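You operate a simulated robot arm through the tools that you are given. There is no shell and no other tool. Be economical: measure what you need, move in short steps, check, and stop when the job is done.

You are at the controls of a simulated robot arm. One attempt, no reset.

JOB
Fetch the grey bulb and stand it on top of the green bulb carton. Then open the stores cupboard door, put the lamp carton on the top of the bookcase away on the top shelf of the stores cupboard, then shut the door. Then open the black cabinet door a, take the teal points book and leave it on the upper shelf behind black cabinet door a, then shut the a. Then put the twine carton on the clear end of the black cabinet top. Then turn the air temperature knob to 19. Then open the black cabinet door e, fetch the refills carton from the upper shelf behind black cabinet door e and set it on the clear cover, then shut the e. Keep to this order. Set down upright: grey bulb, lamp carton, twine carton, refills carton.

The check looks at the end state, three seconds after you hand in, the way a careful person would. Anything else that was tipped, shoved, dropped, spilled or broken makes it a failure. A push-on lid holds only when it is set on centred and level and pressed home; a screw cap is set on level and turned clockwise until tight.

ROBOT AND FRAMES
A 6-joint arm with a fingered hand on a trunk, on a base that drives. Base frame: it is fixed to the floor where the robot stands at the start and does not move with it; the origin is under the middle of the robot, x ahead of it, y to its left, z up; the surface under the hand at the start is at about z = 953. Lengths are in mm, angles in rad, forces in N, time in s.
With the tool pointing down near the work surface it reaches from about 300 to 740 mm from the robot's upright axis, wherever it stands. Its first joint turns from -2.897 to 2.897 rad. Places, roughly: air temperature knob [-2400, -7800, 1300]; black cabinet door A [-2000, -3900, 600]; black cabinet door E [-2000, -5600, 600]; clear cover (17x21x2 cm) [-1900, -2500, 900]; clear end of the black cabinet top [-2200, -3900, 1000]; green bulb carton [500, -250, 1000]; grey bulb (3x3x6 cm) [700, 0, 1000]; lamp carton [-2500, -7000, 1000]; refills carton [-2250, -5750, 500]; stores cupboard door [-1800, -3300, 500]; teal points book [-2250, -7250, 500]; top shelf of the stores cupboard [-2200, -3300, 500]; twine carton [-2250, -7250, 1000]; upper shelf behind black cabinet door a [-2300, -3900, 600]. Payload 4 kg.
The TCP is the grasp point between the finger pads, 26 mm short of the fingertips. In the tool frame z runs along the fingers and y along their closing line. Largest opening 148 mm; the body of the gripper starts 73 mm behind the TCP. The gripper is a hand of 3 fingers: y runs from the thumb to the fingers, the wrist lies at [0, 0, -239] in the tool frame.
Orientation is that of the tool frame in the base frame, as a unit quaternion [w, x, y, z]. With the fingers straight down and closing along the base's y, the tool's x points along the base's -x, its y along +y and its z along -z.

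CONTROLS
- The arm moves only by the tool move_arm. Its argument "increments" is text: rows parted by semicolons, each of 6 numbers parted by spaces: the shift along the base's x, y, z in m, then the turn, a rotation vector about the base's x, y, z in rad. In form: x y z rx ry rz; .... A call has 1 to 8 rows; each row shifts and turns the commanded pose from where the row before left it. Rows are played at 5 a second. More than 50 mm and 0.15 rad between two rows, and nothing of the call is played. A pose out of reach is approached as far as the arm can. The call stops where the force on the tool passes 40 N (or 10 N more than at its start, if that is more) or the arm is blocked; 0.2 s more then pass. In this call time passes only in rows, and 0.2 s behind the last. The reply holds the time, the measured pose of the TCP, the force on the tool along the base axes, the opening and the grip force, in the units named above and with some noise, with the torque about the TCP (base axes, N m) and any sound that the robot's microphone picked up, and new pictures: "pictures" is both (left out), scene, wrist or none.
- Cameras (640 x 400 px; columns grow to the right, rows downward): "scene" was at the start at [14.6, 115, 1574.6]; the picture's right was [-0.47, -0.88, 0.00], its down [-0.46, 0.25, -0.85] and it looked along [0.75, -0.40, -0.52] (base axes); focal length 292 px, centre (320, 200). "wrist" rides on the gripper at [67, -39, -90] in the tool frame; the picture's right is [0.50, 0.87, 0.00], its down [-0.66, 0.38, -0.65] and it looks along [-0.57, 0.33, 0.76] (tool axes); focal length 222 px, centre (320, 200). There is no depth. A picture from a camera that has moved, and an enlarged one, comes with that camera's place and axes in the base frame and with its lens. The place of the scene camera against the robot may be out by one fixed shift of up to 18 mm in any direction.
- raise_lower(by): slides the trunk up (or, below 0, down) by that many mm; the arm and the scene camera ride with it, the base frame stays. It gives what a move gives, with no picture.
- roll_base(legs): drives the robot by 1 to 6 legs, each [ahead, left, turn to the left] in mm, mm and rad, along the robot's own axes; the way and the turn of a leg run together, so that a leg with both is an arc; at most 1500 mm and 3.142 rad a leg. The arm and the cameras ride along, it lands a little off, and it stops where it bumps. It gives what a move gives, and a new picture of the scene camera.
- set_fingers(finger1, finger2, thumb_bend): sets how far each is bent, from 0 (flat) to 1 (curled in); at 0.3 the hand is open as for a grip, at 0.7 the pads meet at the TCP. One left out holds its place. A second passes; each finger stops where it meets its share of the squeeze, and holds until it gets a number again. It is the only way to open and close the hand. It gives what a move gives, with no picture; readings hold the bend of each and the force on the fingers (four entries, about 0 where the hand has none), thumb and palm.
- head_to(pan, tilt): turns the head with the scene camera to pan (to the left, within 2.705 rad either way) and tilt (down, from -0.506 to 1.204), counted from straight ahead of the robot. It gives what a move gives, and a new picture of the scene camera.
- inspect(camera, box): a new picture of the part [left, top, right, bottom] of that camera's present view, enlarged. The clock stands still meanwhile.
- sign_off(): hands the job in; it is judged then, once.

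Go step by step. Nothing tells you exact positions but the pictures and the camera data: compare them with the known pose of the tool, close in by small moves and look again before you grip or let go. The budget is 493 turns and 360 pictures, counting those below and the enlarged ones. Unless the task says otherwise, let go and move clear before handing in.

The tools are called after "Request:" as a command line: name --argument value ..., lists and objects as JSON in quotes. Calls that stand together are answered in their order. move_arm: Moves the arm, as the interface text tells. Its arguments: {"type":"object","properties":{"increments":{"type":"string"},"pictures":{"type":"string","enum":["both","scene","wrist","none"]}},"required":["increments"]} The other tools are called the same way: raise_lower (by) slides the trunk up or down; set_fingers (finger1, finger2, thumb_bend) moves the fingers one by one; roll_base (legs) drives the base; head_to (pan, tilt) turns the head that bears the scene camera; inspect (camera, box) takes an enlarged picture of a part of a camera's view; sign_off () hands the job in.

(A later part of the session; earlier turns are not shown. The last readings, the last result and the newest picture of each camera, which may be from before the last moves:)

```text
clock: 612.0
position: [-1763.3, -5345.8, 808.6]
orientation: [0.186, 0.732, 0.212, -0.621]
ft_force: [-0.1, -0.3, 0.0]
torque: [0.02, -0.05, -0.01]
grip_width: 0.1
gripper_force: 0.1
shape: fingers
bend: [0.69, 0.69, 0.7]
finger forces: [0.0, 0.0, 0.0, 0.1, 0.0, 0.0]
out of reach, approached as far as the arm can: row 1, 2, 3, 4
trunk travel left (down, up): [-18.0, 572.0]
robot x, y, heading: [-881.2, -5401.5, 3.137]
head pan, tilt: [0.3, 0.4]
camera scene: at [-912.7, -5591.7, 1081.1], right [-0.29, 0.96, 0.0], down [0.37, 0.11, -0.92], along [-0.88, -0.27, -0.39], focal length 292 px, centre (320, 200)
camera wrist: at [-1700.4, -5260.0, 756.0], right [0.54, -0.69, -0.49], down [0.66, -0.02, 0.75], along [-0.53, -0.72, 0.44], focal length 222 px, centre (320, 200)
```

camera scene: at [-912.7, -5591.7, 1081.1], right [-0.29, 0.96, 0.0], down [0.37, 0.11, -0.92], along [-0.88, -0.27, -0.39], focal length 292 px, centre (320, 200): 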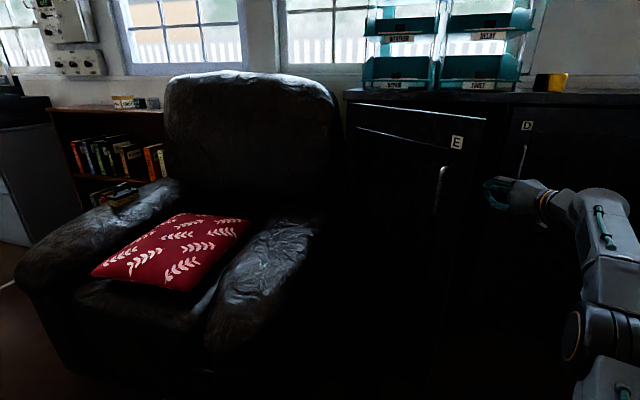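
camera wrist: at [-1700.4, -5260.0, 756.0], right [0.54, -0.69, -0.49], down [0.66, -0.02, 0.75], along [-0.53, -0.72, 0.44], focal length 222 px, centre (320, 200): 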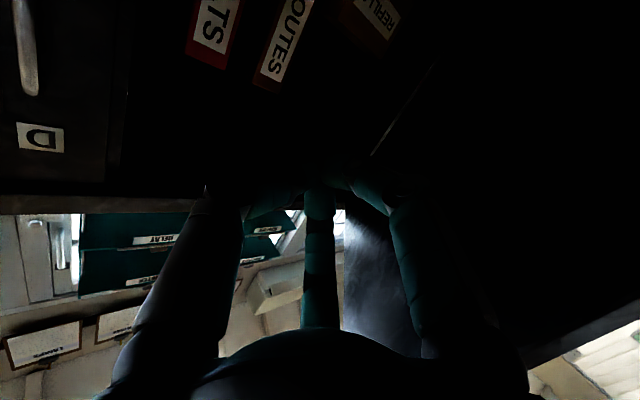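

Request:
move_arm --increments "-0.005 -0.035 0 0 0 0;-0.005 -0.035 0 0 0 0;0 -0.035 0 0 0 0;0 -0.03 0 0 0 0" --pictures "scene"

```text
clock: 613.0
position: [-1772.8, -5480.0, 809.1]
orientation: [0.185, 0.732, 0.211, -0.621]
ft_force: [0.8, -0.9, 0.3]
torque: [-0.01, 0.0, 0.0]
grip_width: 0.1
gripper_force: 0.1
shape: fingers
bend: [0.69, 0.69, 0.7]
finger forces: [0.0, 0.1, 0.0, 0.0, 0.0, 0.0]
trunk travel left (down, up): [-18.0, 572.0]
robot x, y, heading: [-882.4, -5397.4, 3.131]
head pan, tilt: [0.3, 0.4]
camera scene: at [-913.1, -5591.3, 1081.2], right [-0.29, 0.96, 0.0], down [0.37, 0.11, -0.92], along [-0.88, -0.27, -0.39], focal length 292 px, centre (320, 200)
```

scene: 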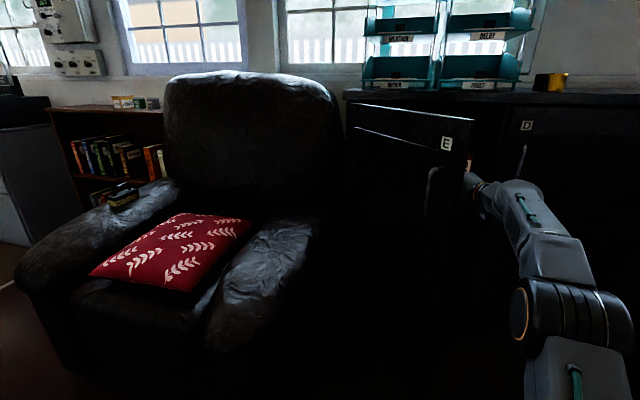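

Request:
move_arm --increments "0.01 -0.03 0 0 0 0;0.01 -0.03 0 0 0 0;0.012 -0.03 0 0 0 0;0.012 -0.03 0 0 0 0;0.012 -0.03 0 0 0 0;0.012 -0.03 0 0 0 0" --pictures "scene"

```text
clock: 614.4
position: [-1703.7, -5661.0, 806.8]
orientation: [0.186, 0.731, 0.212, -0.621]
ft_force: [0.4, 0.3, 0.5]
torque: [-0.02, -0.02, 0.01]
grip_width: 0.3
gripper_force: 0.0
shape: fingers
bend: [0.69, 0.69, 0.7]
finger forces: [0.0, 0.0, 0.1, 0.0, 0.0, 0.0]
trunk travel left (down, up): [-18.0, 572.0]
robot x, y, heading: [-881.5, -5397.6, 3.135]
head pan, tilt: [0.3, 0.4]
camera scene: at [-913.2, -5591.4, 1081.1], right [-0.29, 0.96, 0.0], down [0.37, 0.11, -0.92], along [-0.88, -0.27, -0.39], focal length 292 px, centre (320, 200)
```

scene: 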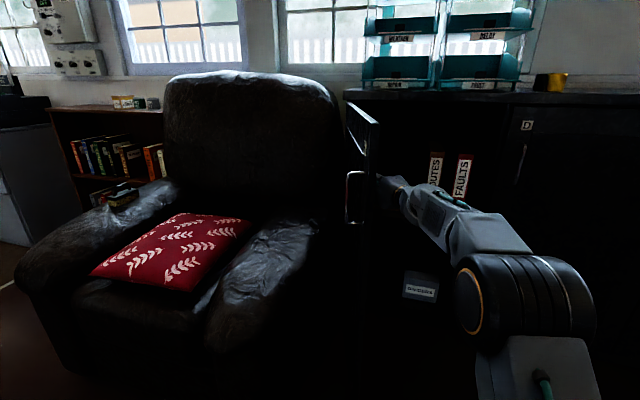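

Request:
move_arm --increments "0.005 -0.03 0 0 0 0;0.005 -0.03 0 0 0 0;0 -0.02 0 0 0 0" --pictures "scene"

```text
clock: 615.2
position: [-1693.9, -5741.0, 807.9]
orientation: [0.186, 0.731, 0.212, -0.621]
ft_force: [0.8, -0.5, -0.4]
torque: [0.01, -0.03, 0.02]
grip_width: 0.1
gripper_force: 0.0
shape: fingers
bend: [0.7, 0.7, 0.7]
finger forces: [0.0, 0.0, 0.1, 0.1, 0.1, 0.0]
trunk travel left (down, up): [-18.0, 572.0]
robot x, y, heading: [-879.4, -5396.1, 3.136]
head pan, tilt: [0.3, 0.4]
camera scene: at [-913.1, -5591.5, 1081.1], right [-0.29, 0.96, 0.0], down [0.37, 0.11, -0.92], along [-0.88, -0.27, -0.39], focal length 292 px, centre (320, 200)
```

scene: 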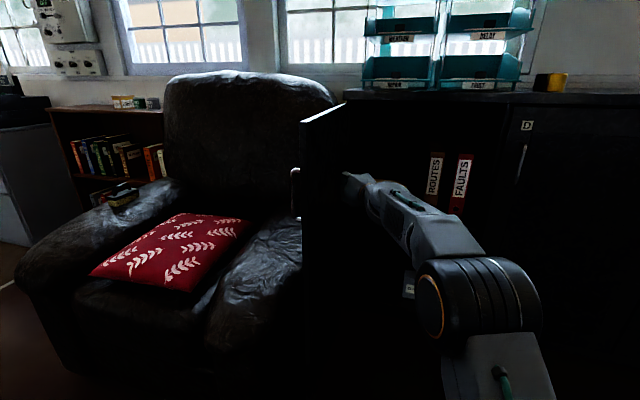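

Door E is wide open. I bring the hand back to centre and look inside.

Request:
move_arm --increments "0.02 0.04 0 0 0 0;0.02 0.04 0 0 0 0;0.01 0.045 0 0 0 -0.1;0 0.045 0 0 0 -0.1;0 0.045 0 0 0 -0.1;0 0.045 0 0 0 -0.1;0 0.045 0 0 0 -0.1;0 0.03 0 0 0 -0.07" --pictures "none"

Request:
roll_base --legs '[[0, 80, 0]]'

Request:
head_to --pan 0.1 --tilt 0.4

Request:
inspect --camera "scene" --box '[280, 110, 460, 290]'

Request:
inspect --camera "wrist" --box '[0, 0, 640, 400]'

```text
clock: 617.0
position: [-1646.9, -5404.8, 807.9]
orientation: [0.003, 0.762, -0.003, -0.648]
ft_force: [-0.4, -0.3, -0.7]
torque: [0.02, 0.0, 0.03]
grip_width: 0.0
gripper_force: 0.1
shape: fingers
bend: [0.7, 0.7, 0.7]
finger forces: [0.1, 0.0, 0.0, 0.0, 0.0, 0.0]
trunk travel left (down, up): [-18.0, 572.0]
robot x, y, heading: [-874.2, -5395.5, 3.131]
head pan, tilt: [0.3, 0.4]
```

```text
clock: 618.0
position: [-1646.7, -5484.9, 807.1]
orientation: [0.003, 0.762, -0.003, -0.648]
ft_force: [0.0, -1.2, 1.0]
torque: [0.0, -0.02, 0.01]
grip_width: 0.3
gripper_force: 0.1
shape: fingers
bend: [0.7, 0.7, 0.7]
finger forces: [0.0, 0.0, 0.0, 0.0, 0.1, 0.0]
trunk travel left (down, up): [-18.0, 572.0]
robot x, y, heading: [-880.0, -5479.9, 3.136]
head pan, tilt: [0.3, 0.4]
camera scene: at [-913.5, -5670.7, 1081.1], right [-0.29, 0.96, 0.0], down [0.37, 0.11, -0.92], along [-0.88, -0.27, -0.39], focal length 292 px, centre (320, 200)
```

scene: 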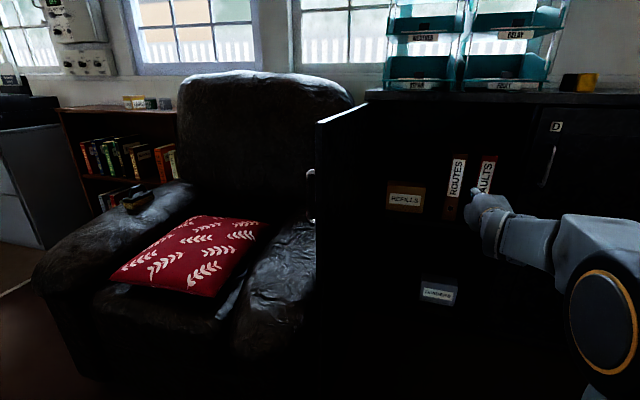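

```text
clock: 618.8
position: [-1646.9, -5483.9, 808.0]
orientation: [0.003, 0.761, -0.003, -0.649]
ft_force: [0.5, 0.5, 0.2]
torque: [0.02, -0.02, 0.0]
grip_width: 0.4
gripper_force: 0.0
shape: fingers
bend: [0.7, 0.7, 0.7]
finger forces: [0.0, 0.0, 0.0, 0.0, 0.1, 0.0]
trunk travel left (down, up): [-18.0, 572.0]
robot x, y, heading: [-879.7, -5477.6, 3.138]
head pan, tilt: [0.099, 0.4]
camera scene: at [-917.1, -5652.5, 1081.1], right [-0.09, 1.0, 0.0], down [0.39, 0.04, -0.92], along [-0.92, -0.09, -0.39], focal length 292 px, centre (320, 200)
```

scene: 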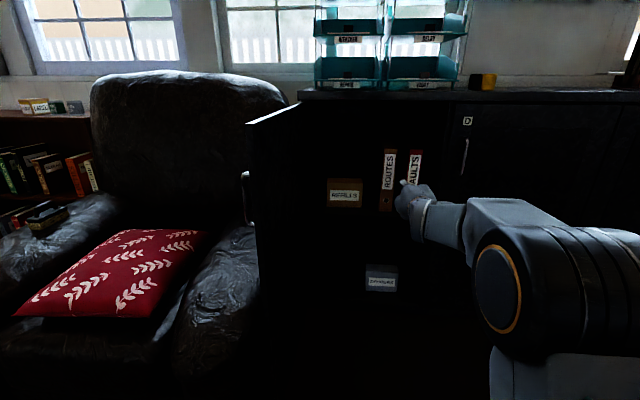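

```text
2.22 times, centred on (370, 200) of scene
camera zoom: at [-917.1, -5652.5, 1081.1], right [-0.09, 1.0, 0.0], down [0.39, 0.04, -0.92], along [-0.92, -0.09, -0.39], focal length 649 px, centre (209, 200)
```

zoom: 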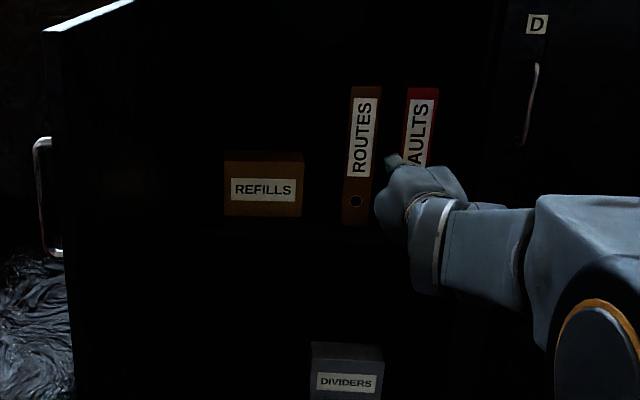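

```text
1.00 times, centred on (320, 200) of wrist (not enlarged: the box is as wide or as high as the picture)
camera zoom: at [-1547.3, -5446.8, 755.1], right [0.08, -0.87, -0.49], down [0.54, -0.37, 0.75], along [-0.84, -0.32, 0.44], focal length 222 px, centre (320, 200)
```

zoom: 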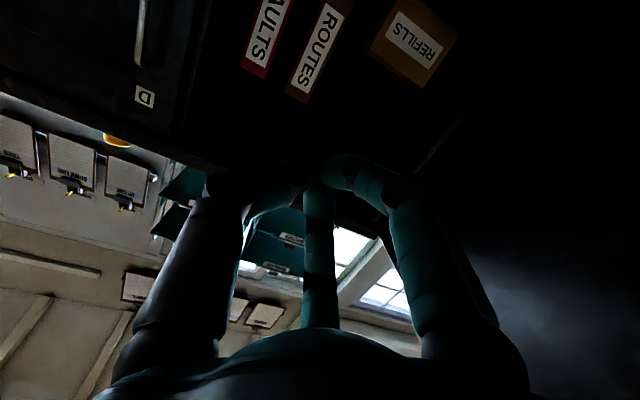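

REFILLS is about 150 wide × ~60 deep × 115 tall at [-2157, -5655]. It must be gripped front-to-back from above, so I retract and set a tilted hand with one finger in front.

Request:
move_arm --increments "0.02 0 0 0 -0.13 0;0.02 0 0 0 -0.13 0;0.02 0 0 0 -0.13 0;0.02 0 0 0 -0.13 0;0.02 0 -0.01 0 -0.13 0;0.01 0 -0.01 0 -0.13 0;0.01 0 -0.01 0 -0.13 0" --pictures "none"

Request:
move_arm --increments "0 0 0 0.062 0 0.114;0 0 0 0.062 0 0.114;0 0 0 0.062 0 0.114;0 0 0 0.062 0 0.114" --pictures "scene"

```text
clock: 620.4
position: [-1526.4, -5486.2, 777.9]
orientation: [0.002, 0.969, -0.004, -0.248]
ft_force: [-0.5, 0.6, 0.8]
torque: [-0.01, 0.0, -0.02]
grip_width: 0.1
gripper_force: 0.1
shape: fingers
bend: [0.7, 0.7, 0.7]
finger forces: [0.0, 0.1, 0.1, 0.1, 0.0, 0.0]
trunk travel left (down, up): [-18.0, 572.0]
robot x, y, heading: [-878.2, -5476.1, 3.135]
head pan, tilt: [0.099, 0.4]
```

```text
clock: 621.4
position: [-1526.4, -5485.1, 776.9]
orientation: [-0.063, 0.937, 0.246, -0.239]
ft_force: [-0.9, 0.2, -0.2]
torque: [-0.02, 0.03, 0.01]
grip_width: 0.2
gripper_force: 0.1
shape: fingers
bend: [0.7, 0.7, 0.7]
finger forces: [0.0, 0.1, 0.1, 0.1, 0.1, 0.0]
trunk travel left (down, up): [-18.0, 572.0]
robot x, y, heading: [-879.1, -5477.8, 3.13]
head pan, tilt: [0.099, 0.4]
camera scene: at [-917.1, -5652.5, 1081.1], right [-0.09, 1.0, 0.0], down [0.39, 0.04, -0.92], along [-0.92, -0.09, -0.39], focal length 292 px, centre (320, 200)
```

scene: 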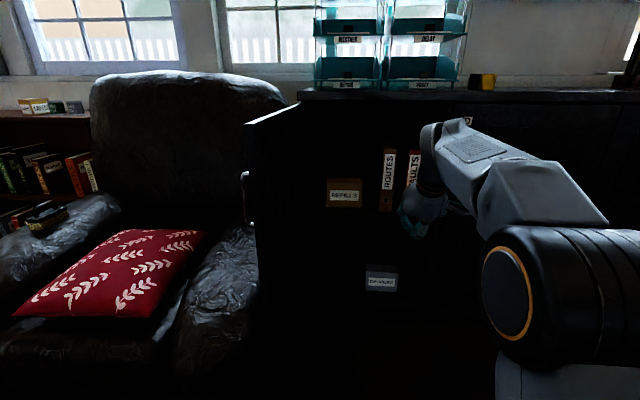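

Request:
move_arm --increments "0 -0.03 -0.018 0 0 0;0 -0.03 -0.018 0 0 0;0 -0.03 -0.018 0 0 0;0 -0.03 -0.018 0 0 0;0 -0.03 -0.016 0 0 0" --pictures "none"

Request:
set_fingers --finger1 0.28 --finger2 0.3 --thumb_bend 0.3

Request:
roll_base --legs '[[420, 0, 0.01]]'

Request:
inspect --camera "wrist" --box '[0, 0, 640, 400]'

Request:
inspect --camera "scene" --box '[300, 60, 540, 300]'

```text
clock: 622.6
position: [-1525.2, -5636.8, 688.6]
orientation: [-0.062, 0.937, 0.245, -0.24]
ft_force: [0.0, 0.8, 0.6]
torque: [-0.01, 0.0, 0.02]
grip_width: 0.0
gripper_force: 0.0
shape: fingers
bend: [0.7, 0.7, 0.7]
finger forces: [0.0, 0.0, 0.1, 0.1, 0.0, 0.0]
trunk travel left (down, up): [-18.0, 572.0]
robot x, y, heading: [-881.6, -5478.3, 3.131]
head pan, tilt: [0.099, 0.4]
```

```text
clock: 623.6
position: [-1524.1, -5635.9, 687.1]
orientation: [-0.061, 0.938, 0.245, -0.239]
ft_force: [0.2, 0.1, -0.3]
torque: [-0.03, 0.0, 0.0]
grip_width: 128.5
gripper_force: 0.1
shape: fingers
bend: [0.28, 0.3, 0.3]
finger forces: [0.0, 0.0, 0.1, 0.0, 0.1, 0.0]
trunk travel left (down, up): [-18.0, 572.0]
robot x, y, heading: [-882.2, -5478.5, 3.135]
head pan, tilt: [0.099, 0.4]
```

```text
clock: 626.2
position: [-1949.3, -5635.1, 687.1]
orientation: [-0.061, 0.937, 0.246, -0.239]
ft_force: [0.0, 0.0, 0.5]
torque: [-0.01, -0.02, 0.0]
grip_width: 128.7
gripper_force: 0.0
shape: fingers
bend: [0.28, 0.3, 0.3]
finger forces: [0.0, 0.0, 0.0, 0.0, 0.1, 0.1]
trunk travel left (down, up): [-18.0, 572.0]
robot x, y, heading: [-1303.5, -5474.4, 3.136]
head pan, tilt: [0.099, 0.4]
camera scene: at [-1340.6, -5650.2, 1081.1], right [-0.09, 1.0, 0.0], down [0.39, 0.04, -0.92], along [-0.92, -0.09, -0.39], focal length 292 px, centre (320, 200)
```

scene: 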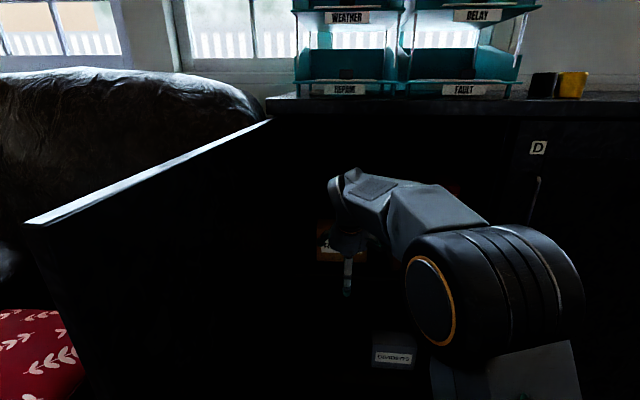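

```text
1.00 times, centred on (320, 200) of wrist (not enlarged: the box is as wide or as high as the picture)
camera zoom: at [-1871.8, -5568.2, 747.4], right [0.76, -0.51, -0.41], down [-0.02, -0.65, 0.76], along [-0.65, -0.57, -0.5], focal length 222 px, centre (320, 200)
```

zoom: 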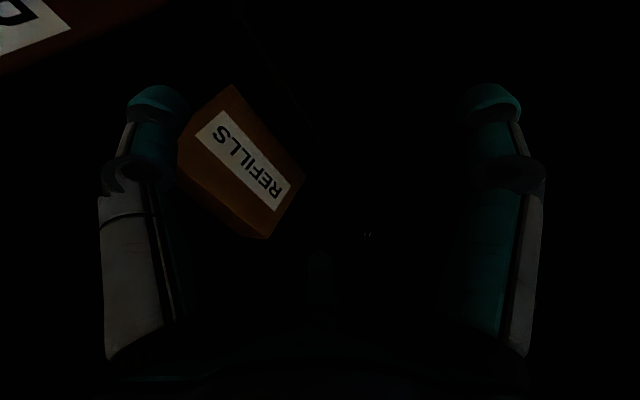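

```text
1.67 times, centred on (420, 180) of scene
camera zoom: at [-1340.6, -5650.2, 1081.1], right [-0.09, 1.0, 0.0], down [0.39, 0.04, -0.92], along [-0.92, -0.09, -0.39], focal length 487 px, centre (153, 233)
```

zoom: 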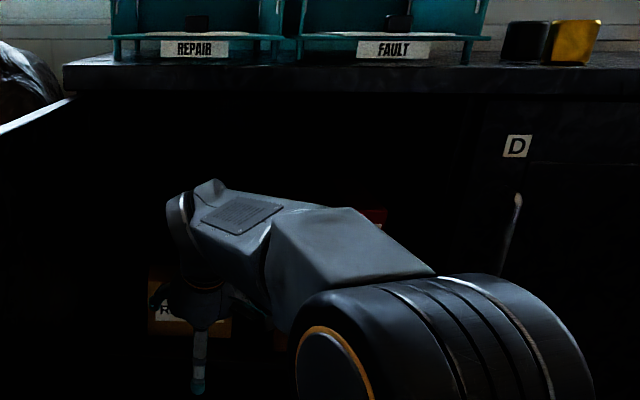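

Request:
inspect --camera "wrist" --box '[150, 60, 330, 260]'

```text
2.00 times, centred on (240, 160) of wrist
camera zoom: at [-1871.8, -5568.2, 747.4], right [0.76, -0.51, -0.41], down [-0.02, -0.65, 0.76], along [-0.65, -0.57, -0.5], focal length 444 px, centre (480, 280)
```

zoom: 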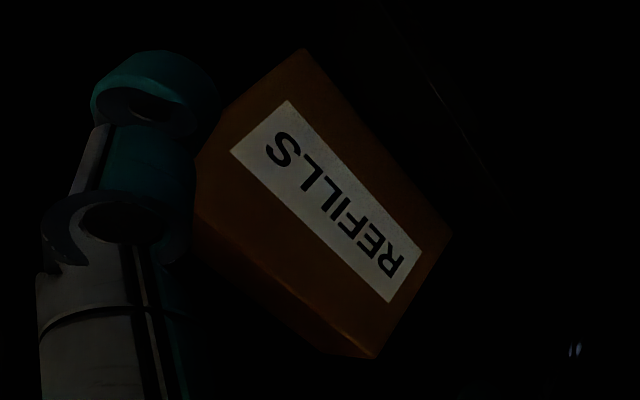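

Request:
move_arm --increments "-0.02 -0.01 0.01 0 0 0;-0.02 -0.01 0.005 0 0 0" --pictures "none"

Request:
roll_base --legs '[[120, 0, 0]]'

Request:
inspect --camera "wrist" --box '[100, 20, 420, 260]'

Request:
inspect --camera "scene" --box '[280, 60, 520, 300]'

```text
clock: 626.8
position: [-1988.9, -5654.5, 703.8]
orientation: [-0.061, 0.938, 0.245, -0.239]
ft_force: [-0.3, 0.0, 0.8]
torque: [0.0, 0.0, -0.01]
grip_width: 128.6
gripper_force: 0.0
shape: fingers
bend: [0.28, 0.3, 0.3]
finger forces: [0.0, 0.0, 0.0, 0.0, 0.0, 0.0]
trunk travel left (down, up): [-18.0, 572.0]
robot x, y, heading: [-1304.2, -5475.0, 3.136]
head pan, tilt: [0.099, 0.4]
```

```text
clock: 628.0
position: [-2110.6, -5653.4, 702.8]
orientation: [-0.061, 0.937, 0.247, -0.238]
ft_force: [-0.7, 0.1, -0.7]
torque: [0.0, 0.0, -0.03]
grip_width: 128.4
gripper_force: 0.1
shape: fingers
bend: [0.28, 0.3, 0.3]
finger forces: [0.1, 0.1, 0.1, 0.1, 0.0, 0.0]
trunk travel left (down, up): [-18.0, 572.0]
robot x, y, heading: [-1423.6, -5473.7, 3.133]
head pan, tilt: [0.099, 0.4]
camera scene: at [-1461.5, -5649.6, 1081.1], right [-0.09, 1.0, 0.0], down [0.39, 0.04, -0.92], along [-0.92, -0.09, -0.39], focal length 292 px, centre (320, 200)
```

scene: 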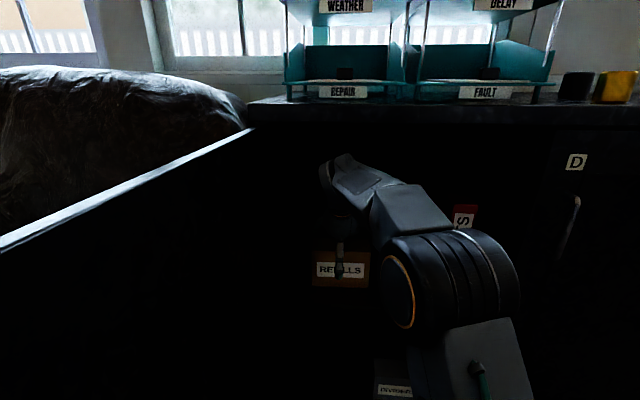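

```text
1.67 times, centred on (260, 140) of wrist
camera zoom: at [-2032.9, -5587.1, 763.4], right [0.76, -0.51, -0.41], down [-0.02, -0.65, 0.76], along [-0.65, -0.56, -0.5], focal length 370 px, centre (420, 300)
```

zoom: 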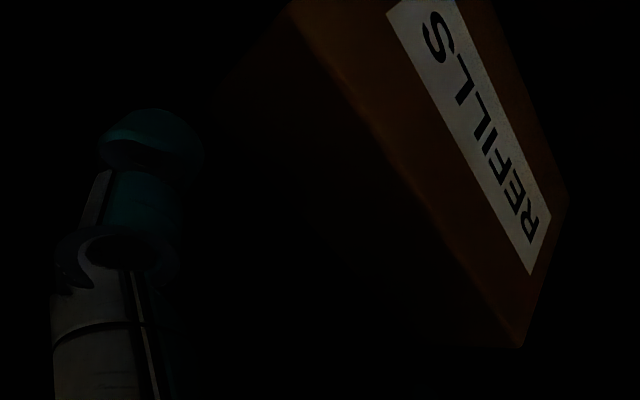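

```text
1.67 times, centred on (400, 180) of scene
camera zoom: at [-1461.5, -5649.6, 1081.1], right [-0.09, 1.0, 0.0], down [0.39, 0.04, -0.92], along [-0.92, -0.09, -0.39], focal length 487 px, centre (187, 233)
```

zoom: 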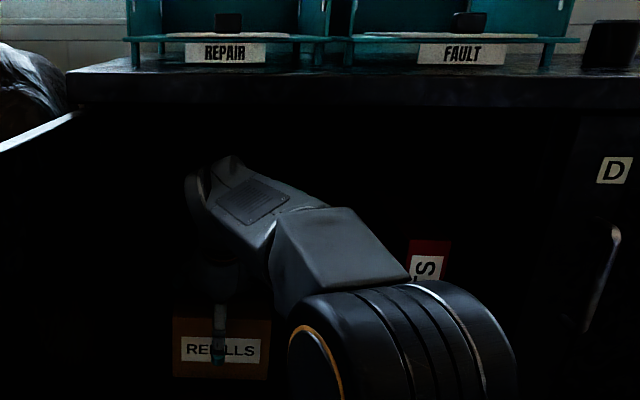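

Request:
inspect --camera "wrist" --box '[200, 20, 420, 250]'

```text
1.74 times, centred on (310, 135) of wrist
camera zoom: at [-2032.9, -5587.1, 763.4], right [0.76, -0.51, -0.41], down [-0.02, -0.65, 0.76], along [-0.65, -0.56, -0.5], focal length 386 px, centre (337, 313)
```

zoom: 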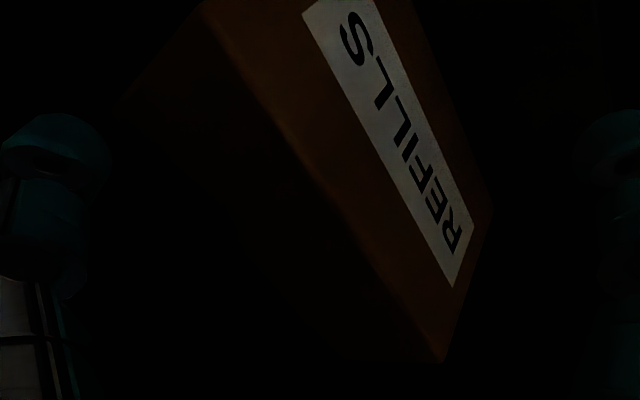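

Request:
set_fingers --finger1 0.15 --finger2 0.25 --thumb_bend 0.25

Request:
move_arm --increments "-0.028 -0.002 0 0 0 0;-0.027 -0.001 -0.003 0 0 0" --pictures "none"

Request:
inspect --camera "wrist" --box '[100, 20, 540, 300]'

Request:
inspect --camera "scene" --box '[280, 60, 460, 310]'

```text
clock: 629.0
position: [-2110.3, -5655.2, 703.6]
orientation: [-0.06, 0.937, 0.246, -0.239]
ft_force: [-1.4, 0.0, -0.3]
torque: [0.0, 0.02, 0.01]
grip_width: 146.6
gripper_force: 0.2
shape: fingers
bend: [0.15, 0.25, 0.25]
finger forces: [0.1, 0.0, 0.0, 0.0, 0.0, 0.1]
trunk travel left (down, up): [-18.0, 572.0]
robot x, y, heading: [-1424.5, -5478.9, 3.142]
head pan, tilt: [0.099, 0.4]
```

```text
clock: 629.6
position: [-2164.7, -5655.7, 700.2]
orientation: [-0.061, 0.937, 0.246, -0.239]
ft_force: [-0.2, -0.7, 0.3]
torque: [0.01, -0.03, -0.02]
grip_width: 146.7
gripper_force: 0.0
shape: fingers
bend: [0.15, 0.25, 0.25]
finger forces: [0.0, 0.0, 0.0, 0.0, 0.0, 0.0]
trunk travel left (down, up): [-18.0, 572.0]
robot x, y, heading: [-1425.3, -5470.5, 3.135]
head pan, tilt: [0.099, 0.4]
```

```text
1.43 times, centred on (320, 160) of wrist
camera zoom: at [-2087.9, -5589.6, 759.4], right [0.76, -0.51, -0.41], down [-0.02, -0.65, 0.76], along [-0.65, -0.56, -0.5], focal length 317 px, centre (320, 257)
```

zoom: 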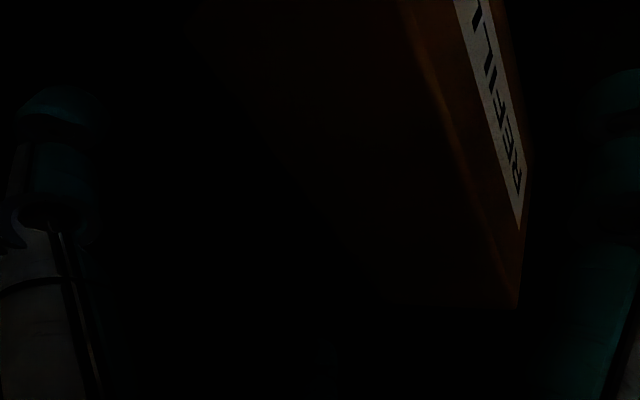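

```text
1.60 times, centred on (370, 185) of scene
camera zoom: at [-1461.2, -5649.5, 1081.2], right [-0.09, 1.0, 0.0], down [0.39, 0.04, -0.92], along [-0.92, -0.09, -0.39], focal length 468 px, centre (240, 224)
```

zoom: 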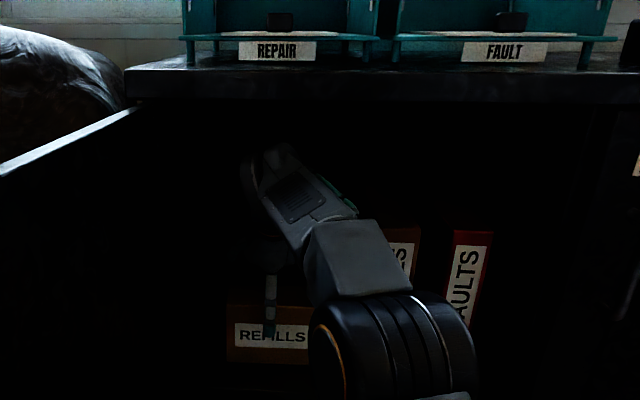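

Request:
move_arm --increments "-0.01 0 -0.006 0 -0.15 0;-0.012 0 -0.012 0 -0.12 0" --pictures "none"

Request:
inspect --camera "scene" --box '[280, 60, 460, 310]'

Request:
inspect --camera "wrist" --box '[100, 20, 540, 300]'

```text
clock: 630.2
position: [-2149.4, -5657.6, 661.5]
orientation: [-0.027, 0.961, 0.252, -0.112]
ft_force: [-0.4, 1.1, -1.4]
torque: [0.0, 0.0, 0.06]
grip_width: 147.4
gripper_force: 0.7
shape: fingers
bend: [0.15, 0.25, 0.25]
finger forces: [0.0, 0.2, 0.0, 0.0, 0.6, 0.0]
out of reach, approached as far as the arm can: row 1, 2
trunk travel left (down, up): [-18.0, 572.0]
robot x, y, heading: [-1426.0, -5474.3, 3.137]
head pan, tilt: [0.099, 0.4]
```

```text
1.60 times, centred on (370, 185) of scene
camera zoom: at [-1461.3, -5649.5, 1081.2], right [-0.09, 1.0, 0.0], down [0.39, 0.04, -0.92], along [-0.92, -0.09, -0.39], focal length 468 px, centre (240, 224)
```

zoom: 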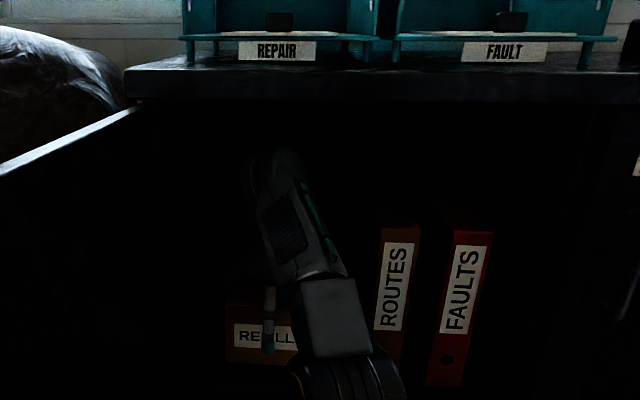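

```text
1.43 times, centred on (320, 160) of wrist
camera zoom: at [-2090.9, -5590.5, 739.7], right [0.84, -0.51, -0.19], down [-0.23, -0.65, 0.73], along [-0.5, -0.57, -0.66], focal length 317 px, centre (320, 257)
```

zoom: 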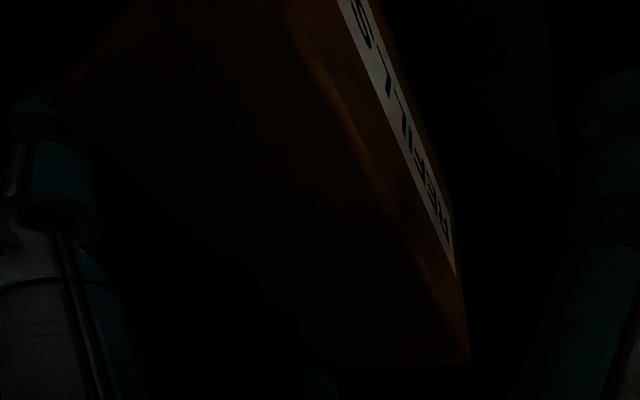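

Request:
raise_lower --by 22

Request:
roll_base --legs '[[50, 0, 0]]'

Request:
inspect --camera "wrist" --box '[100, 20, 540, 300]'

```text
clock: 630.9
position: [-2149.7, -5657.2, 683.7]
orientation: [-0.027, 0.961, 0.251, -0.112]
ft_force: [-0.5, 0.6, -0.1]
torque: [-0.01, 0.0, -0.01]
grip_width: 147.3
gripper_force: 0.1
shape: fingers
bend: [0.15, 0.25, 0.25]
finger forces: [0.1, 0.0, 0.0, 0.0, 0.0, 0.1]
trunk travel left (down, up): [-40.0, 550.0]
robot x, y, heading: [-1419.2, -5471.5, 3.133]
head pan, tilt: [0.099, 0.4]
```

```text
clock: 631.8
position: [-2199.8, -5658.5, 683.5]
orientation: [-0.027, 0.961, 0.252, -0.112]
ft_force: [1.1, -0.8, 0.7]
torque: [-0.03, -0.05, 0.0]
grip_width: 148.3
gripper_force: 0.3
shape: fingers
bend: [0.14, 0.25, 0.25]
finger forces: [1.0, 0.0, 0.1, 0.0, 0.0, 0.0]
trunk travel left (down, up): [-40.0, 550.0]
robot x, y, heading: [-1470.4, -5475.5, 3.138]
head pan, tilt: [0.099, 0.4]
camera scene: at [-1511.2, -5649.4, 1103.1], right [-0.1, 1.0, 0.0], down [0.39, 0.04, -0.92], along [-0.92, -0.09, -0.39], focal length 292 px, centre (320, 200)
```

scene: 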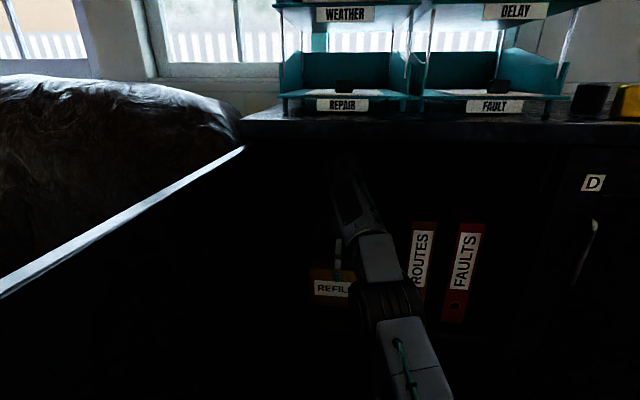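

```text
1.43 times, centred on (320, 160) of wrist
camera zoom: at [-2140.8, -5591.3, 761.6], right [0.84, -0.51, -0.19], down [-0.23, -0.65, 0.73], along [-0.5, -0.57, -0.66], focal length 317 px, centre (320, 257)
```

zoom: 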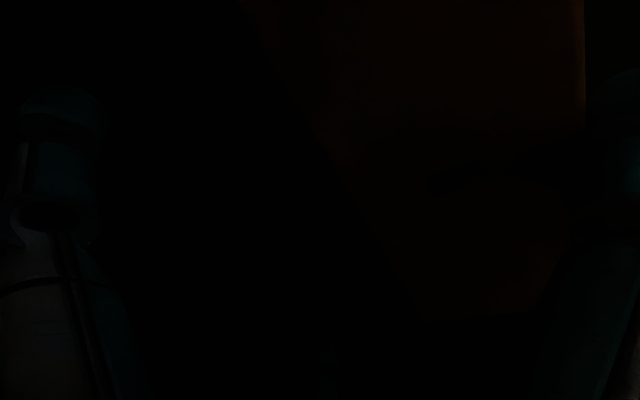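

Now the box's back edge shows clearly: it spans x -2185 to -2124, 60 deep. I centre the grip over it, then lower.

Request:
move_arm --increments "0.018 0.001 0 0 0 0;0.017 0.001 0 0 0 0" --pictures "none"

Request:
inspect --camera "wrist" --box '[0, 0, 640, 400]'

```text
clock: 632.4
position: [-2187.7, -5663.1, 696.3]
orientation: [-0.027, 0.961, 0.252, -0.111]
ft_force: [-0.4, -1.1, 0.3]
torque: [0.02, 0.01, 0.01]
grip_width: 147.9
gripper_force: 0.0
shape: fingers
bend: [0.15, 0.25, 0.25]
finger forces: [0.0, 0.0, 0.0, 0.0, 0.0, 0.0]
out of reach, approached as far as the arm can: row 1, 2
trunk travel left (down, up): [-40.0, 550.0]
robot x, y, heading: [-1474.6, -5474.4, 3.134]
head pan, tilt: [0.099, 0.4]
```

```text
1.00 times, centred on (320, 200) of wrist (not enlarged: the box is as wide or as high as the picture)
camera zoom: at [-2129.3, -5595.9, 774.5], right [0.84, -0.51, -0.19], down [-0.23, -0.65, 0.73], along [-0.5, -0.57, -0.66], focal length 222 px, centre (320, 200)
```

zoom: 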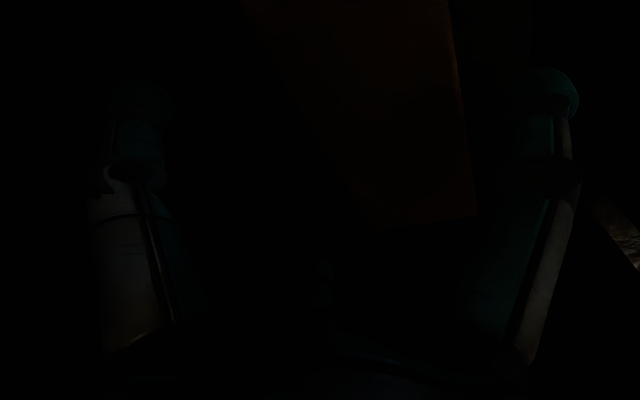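

Request:
roll_base --legs '[[-22, 3, 0]]'

Request:
raise_lower --by -25

Request:
inspect --camera "wrist" --box '[60, 0, 600, 300]'

```text
clock: 633.2
position: [-2165.5, -5665.9, 696.0]
orientation: [-0.026, 0.961, 0.252, -0.111]
ft_force: [0.2, 0.3, -0.4]
torque: [0.01, 0.0, -0.01]
grip_width: 147.5
gripper_force: 0.0
shape: fingers
bend: [0.15, 0.25, 0.25]
finger forces: [0.1, 0.0, 0.0, 0.0, 0.1, 0.0]
trunk travel left (down, up): [-40.0, 550.0]
robot x, y, heading: [-1447.4, -5480.9, 3.135]
head pan, tilt: [0.099, 0.4]
camera scene: at [-1489.0, -5652.5, 1103.1], right [-0.1, 1.0, 0.0], down [0.39, 0.04, -0.92], along [-0.92, -0.09, -0.39], focal length 292 px, centre (320, 200)
```

scene: 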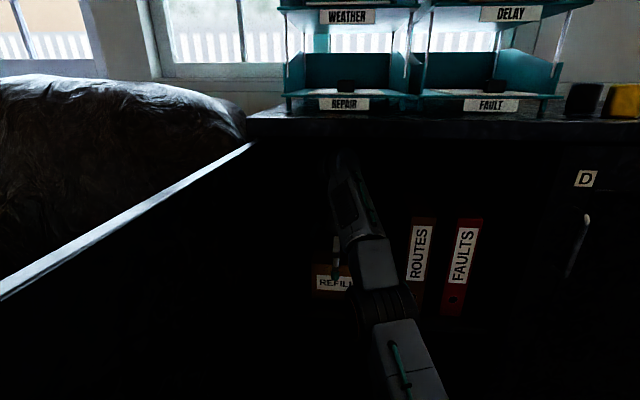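

```text
clock: 633.9
position: [-2165.3, -5667.0, 670.9]
orientation: [-0.027, 0.961, 0.253, -0.111]
ft_force: [-0.1, 0.3, -0.7]
torque: [0.01, 0.0, 0.02]
grip_width: 147.7
gripper_force: 0.0
shape: fingers
bend: [0.15, 0.25, 0.25]
finger forces: [0.0, 0.1, 0.1, 0.0, 0.0, 0.0]
trunk travel left (down, up): [-15.0, 575.0]
robot x, y, heading: [-1457.5, -5478.9, 3.134]
head pan, tilt: [0.099, 0.4]
```

```text
1.19 times, centred on (330, 150) of wrist
camera zoom: at [-2107.0, -5599.3, 749.4], right [0.84, -0.51, -0.19], down [-0.23, -0.65, 0.73], along [-0.5, -0.57, -0.66], focal length 263 px, centre (308, 259)
```

zoom: 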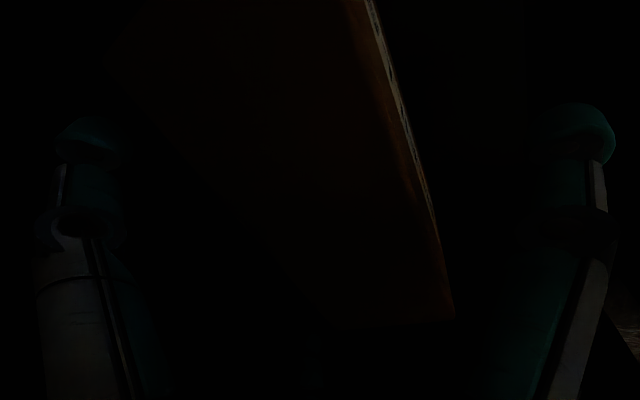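

Request:
raise_lower --by -15

Request:
move_arm --increments "-0.008 0.006 -0.012 0 0 0;-0.008 0.004 -0.01 0 0 0" --pictures "none"

```text
clock: 634.5
position: [-2164.8, -5666.4, 655.9]
orientation: [-0.027, 0.961, 0.251, -0.111]
ft_force: [-0.1, 0.9, 0.3]
torque: [0.0, -0.01, 0.02]
grip_width: 147.6
gripper_force: 0.0
shape: fingers
bend: [0.15, 0.25, 0.25]
finger forces: [0.1, 0.0, 0.0, 0.1, 0.1, 0.0]
trunk travel left (down, up): [0.0, 590.0]
robot x, y, heading: [-1453.1, -5481.1, 3.143]
head pan, tilt: [0.099, 0.4]
```

```text
clock: 635.1
position: [-2180.9, -5657.2, 636.6]
orientation: [-0.026, 0.961, 0.251, -0.111]
ft_force: [4.2, -1.6, 8.5]
torque: [0.06, -0.43, -0.1]
grip_width: 149.6
gripper_force: 3.9
shape: fingers
bend: [0.12, 0.25, 0.25]
finger forces: [7.8, 0.0, 0.0, 0.0, 0.1, 0.0]
trunk travel left (down, up): [0.0, 590.0]
robot x, y, heading: [-1453.7, -5478.8, 3.139]
head pan, tilt: [0.099, 0.4]
```

Request:
roll_base --legs '[[-14, 0, 0]]'

Request:
inspect --camera "wrist" --box '[60, 0, 600, 300]'

```text
clock: 635.9
position: [-2167.8, -5656.5, 633.1]
orientation: [-0.027, 0.961, 0.253, -0.11]
ft_force: [1.0, 0.4, 0.0]
torque: [-0.01, -0.01, 0.0]
grip_width: 147.7
gripper_force: 0.2
shape: fingers
bend: [0.15, 0.25, 0.25]
finger forces: [0.0, 0.0, 0.0, 0.1, 0.0, 0.1]
trunk travel left (down, up): [0.0, 590.0]
robot x, y, heading: [-1436.0, -5482.8, 3.136]
head pan, tilt: [0.099, 0.4]
camera scene: at [-1475.2, -5652.5, 1063.1], right [-0.1, 1.0, 0.0], down [0.39, 0.04, -0.92], along [-0.92, -0.09, -0.39], focal length 292 px, centre (320, 200)
```

scene: 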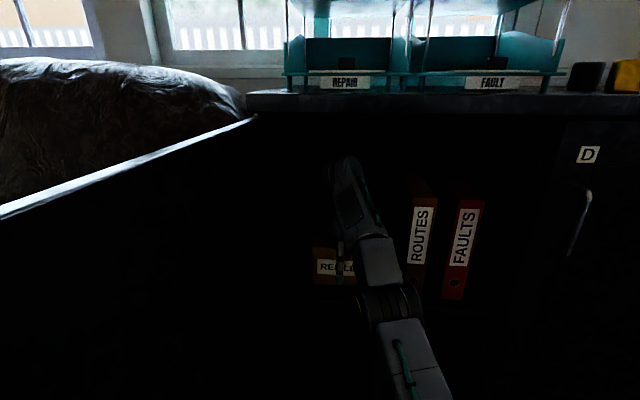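

```text
1.19 times, centred on (330, 150) of wrist
camera zoom: at [-2109.7, -5589.4, 712.4], right [0.84, -0.51, -0.19], down [-0.23, -0.65, 0.73], along [-0.49, -0.57, -0.66], focal length 263 px, centre (308, 259)
```

zoom: 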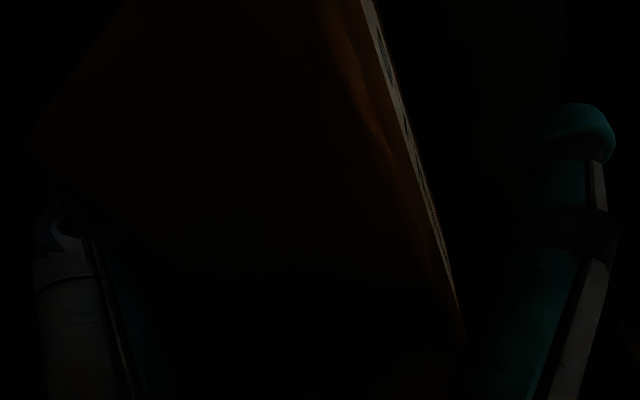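

The rear digits are now behind the carton and nothing is in contact. I close gradually.

Request:
set_fingers --finger1 0.3 --finger2 0.38 --thumb_bend 0.38

Request:
set_fingers --finger1 0.42 --finger2 0.48 --thumb_bend 0.48

Request:
inspect --camera "wrist" --box '[60, 0, 600, 300]'

```text
clock: 636.9
position: [-2167.9, -5655.6, 633.9]
orientation: [-0.027, 0.961, 0.251, -0.11]
ft_force: [-2.1, 0.1, 2.6]
torque: [-0.02, -0.01, -0.03]
grip_width: 115.9
gripper_force: 1.2
shape: fingers
bend: [0.3, 0.37, 0.38]
finger forces: [0.1, 1.7, 0.0, 0.0, 1.6, 0.0]
trunk travel left (down, up): [0.0, 590.0]
robot x, y, heading: [-1434.6, -5479.3, 3.139]
head pan, tilt: [0.099, 0.4]
```

```text
clock: 637.9
position: [-2166.7, -5657.0, 633.9]
orientation: [-0.027, 0.961, 0.251, -0.111]
ft_force: [-3.3, 0.1, 7.3]
torque: [-0.04, -0.15, 0.01]
grip_width: 90.9
gripper_force: 12.9
shape: fingers
bend: [0.37, 0.44, 0.48]
finger forces: [9.9, 6.9, 0.0, 0.1, 8.6, 0.0]
trunk travel left (down, up): [0.0, 590.0]
robot x, y, heading: [-1439.6, -5477.2, 3.137]
head pan, tilt: [0.099, 0.4]
```

```text
1.19 times, centred on (330, 150) of wrist
camera zoom: at [-2109.5, -5589.2, 712.9], right [0.84, -0.51, -0.19], down [-0.23, -0.65, 0.73], along [-0.5, -0.57, -0.66], focal length 263 px, centre (308, 259)
```

zoom: 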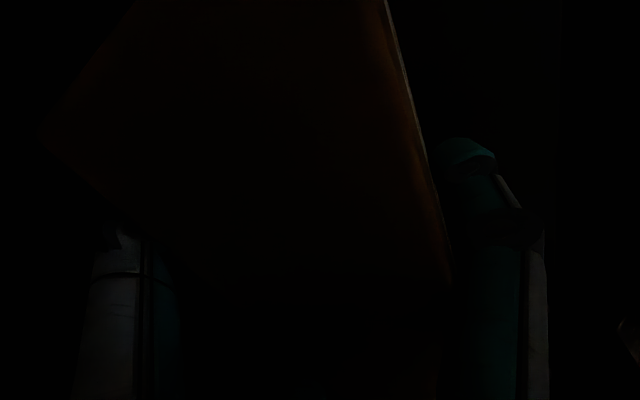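

Request:
set_fingers --finger1 0.46 --finger2 0.54 --thumb_bend 0.55

Request:
raise_lower --by 12

Request:
inspect --camera "scene" --box '[280, 140, 440, 320]'

Request:
inspect --camera "wrist" --box '[60, 0, 600, 300]'

```text
clock: 638.9
position: [-2167.2, -5656.0, 634.0]
orientation: [-0.027, 0.961, 0.252, -0.111]
ft_force: [-5.3, 3.1, 12.9]
torque: [0.07, -0.17, 0.09]
grip_width: 83.9
gripper_force: 22.1
shape: fingers
bend: [0.37, 0.48, 0.55]
finger forces: [17.2, 10.3, 0.0, 0.0, 17.1, 0.0]
trunk travel left (down, up): [0.0, 590.0]
robot x, y, heading: [-1434.5, -5478.5, 3.139]
head pan, tilt: [0.099, 0.4]
```

```text
clock: 639.5
position: [-2168.6, -5656.7, 645.1]
orientation: [-0.026, 0.961, 0.252, -0.109]
ft_force: [-1.6, 0.5, -3.1]
torque: [-0.03, 0.12, 0.0]
grip_width: 82.6
gripper_force: 20.0
shape: fingers
bend: [0.37, 0.5, 0.55]
finger forces: [18.7, 8.2, 0.0, 0.0, 12.2, 0.0]
trunk travel left (down, up): [-12.0, 578.0]
robot x, y, heading: [-1437.0, -5478.7, 3.131]
head pan, tilt: [0.099, 0.4]
```

```text
2.22 times, centred on (360, 230) of scene
camera zoom: at [-1475.3, -5652.6, 1075.0], right [-0.1, 1.0, 0.0], down [0.39, 0.04, -0.92], along [-0.92, -0.09, -0.39], focal length 649 px, centre (231, 133)
```

zoom: 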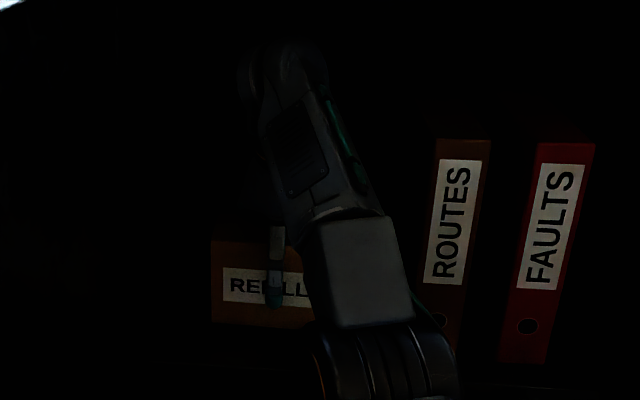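

```text
1.19 times, centred on (330, 150) of wrist
camera zoom: at [-2109.7, -5589.8, 723.5], right [0.84, -0.51, -0.19], down [-0.23, -0.65, 0.73], along [-0.49, -0.57, -0.66], focal length 263 px, centre (308, 259)
```

zoom: 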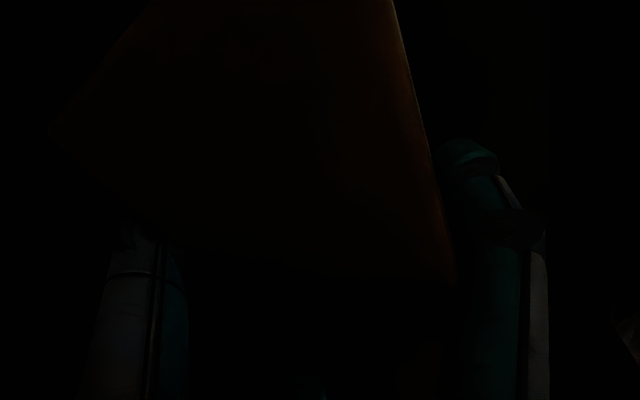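

Request:
raise_lower --by 18

Request:
inspect --camera "scene" --box '[300, 180, 400, 290]'

```text
clock: 640.2
position: [-2167.8, -5656.5, 665.0]
orientation: [-0.027, 0.961, 0.253, -0.11]
ft_force: [-0.4, -0.2, -3.9]
torque: [-0.02, 0.07, -0.01]
grip_width: 82.5
gripper_force: 20.2
shape: fingers
bend: [0.37, 0.5, 0.55]
finger forces: [18.7, 8.3, 0.0, 0.0, 12.2, 0.0]
trunk travel left (down, up): [-30.0, 560.0]
robot x, y, heading: [-1437.4, -5479.1, 3.139]
head pan, tilt: [0.099, 0.4]
```

```text
3.64 times, centred on (350, 235) of scene
camera zoom: at [-1475.4, -5652.6, 1093.1], right [-0.1, 1.0, 0.0], down [0.39, 0.04, -0.92], along [-0.92, -0.09, -0.39], focal length 1062 px, centre (211, 73)
```

zoom: 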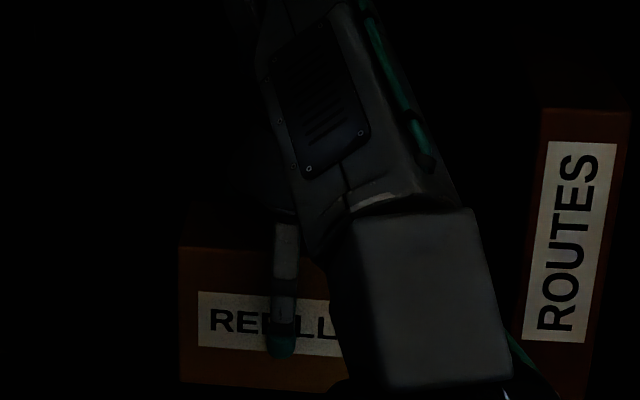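

Request:
roll_base --legs '[[-150, 0, 0]]'

Request:
inspect --camera "wrist" --box '[60, 0, 600, 300]'

```text
clock: 641.5
position: [-2014.6, -5657.2, 663.4]
orientation: [-0.027, 0.961, 0.252, -0.109]
ft_force: [0.2, 0.5, -3.5]
torque: [-0.02, 0.09, -0.03]
grip_width: 82.5
gripper_force: 19.7
shape: fingers
bend: [0.37, 0.5, 0.55]
finger forces: [18.6, 8.3, 0.0, 0.1, 12.1, 0.0]
trunk travel left (down, up): [-30.0, 560.0]
robot x, y, heading: [-1289.1, -5480.9, 3.138]
head pan, tilt: [0.099, 0.4]
camera scene: at [-1322.3, -5653.1, 1093.1], right [-0.1, 1.0, 0.0], down [0.39, 0.04, -0.92], along [-0.92, -0.09, -0.39], focal length 292 px, centre (320, 200)
```

scene: 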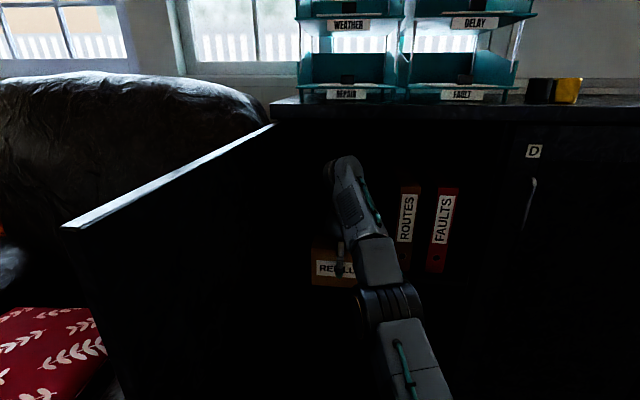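

```text
1.19 times, centred on (330, 150) of wrist
camera zoom: at [-1956.8, -5590.5, 742.2], right [0.84, -0.51, -0.19], down [-0.23, -0.65, 0.73], along [-0.49, -0.57, -0.66], focal length 263 px, centre (308, 259)
```

zoom: 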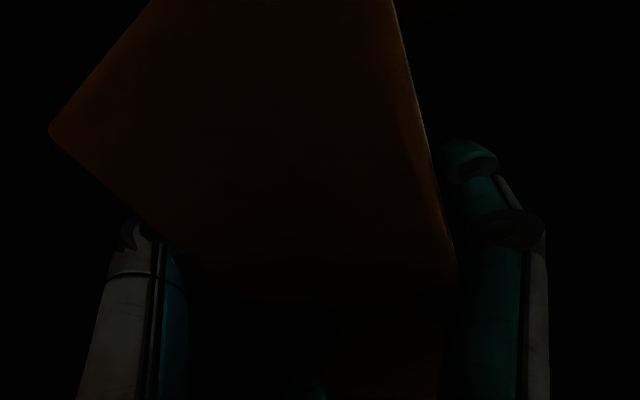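

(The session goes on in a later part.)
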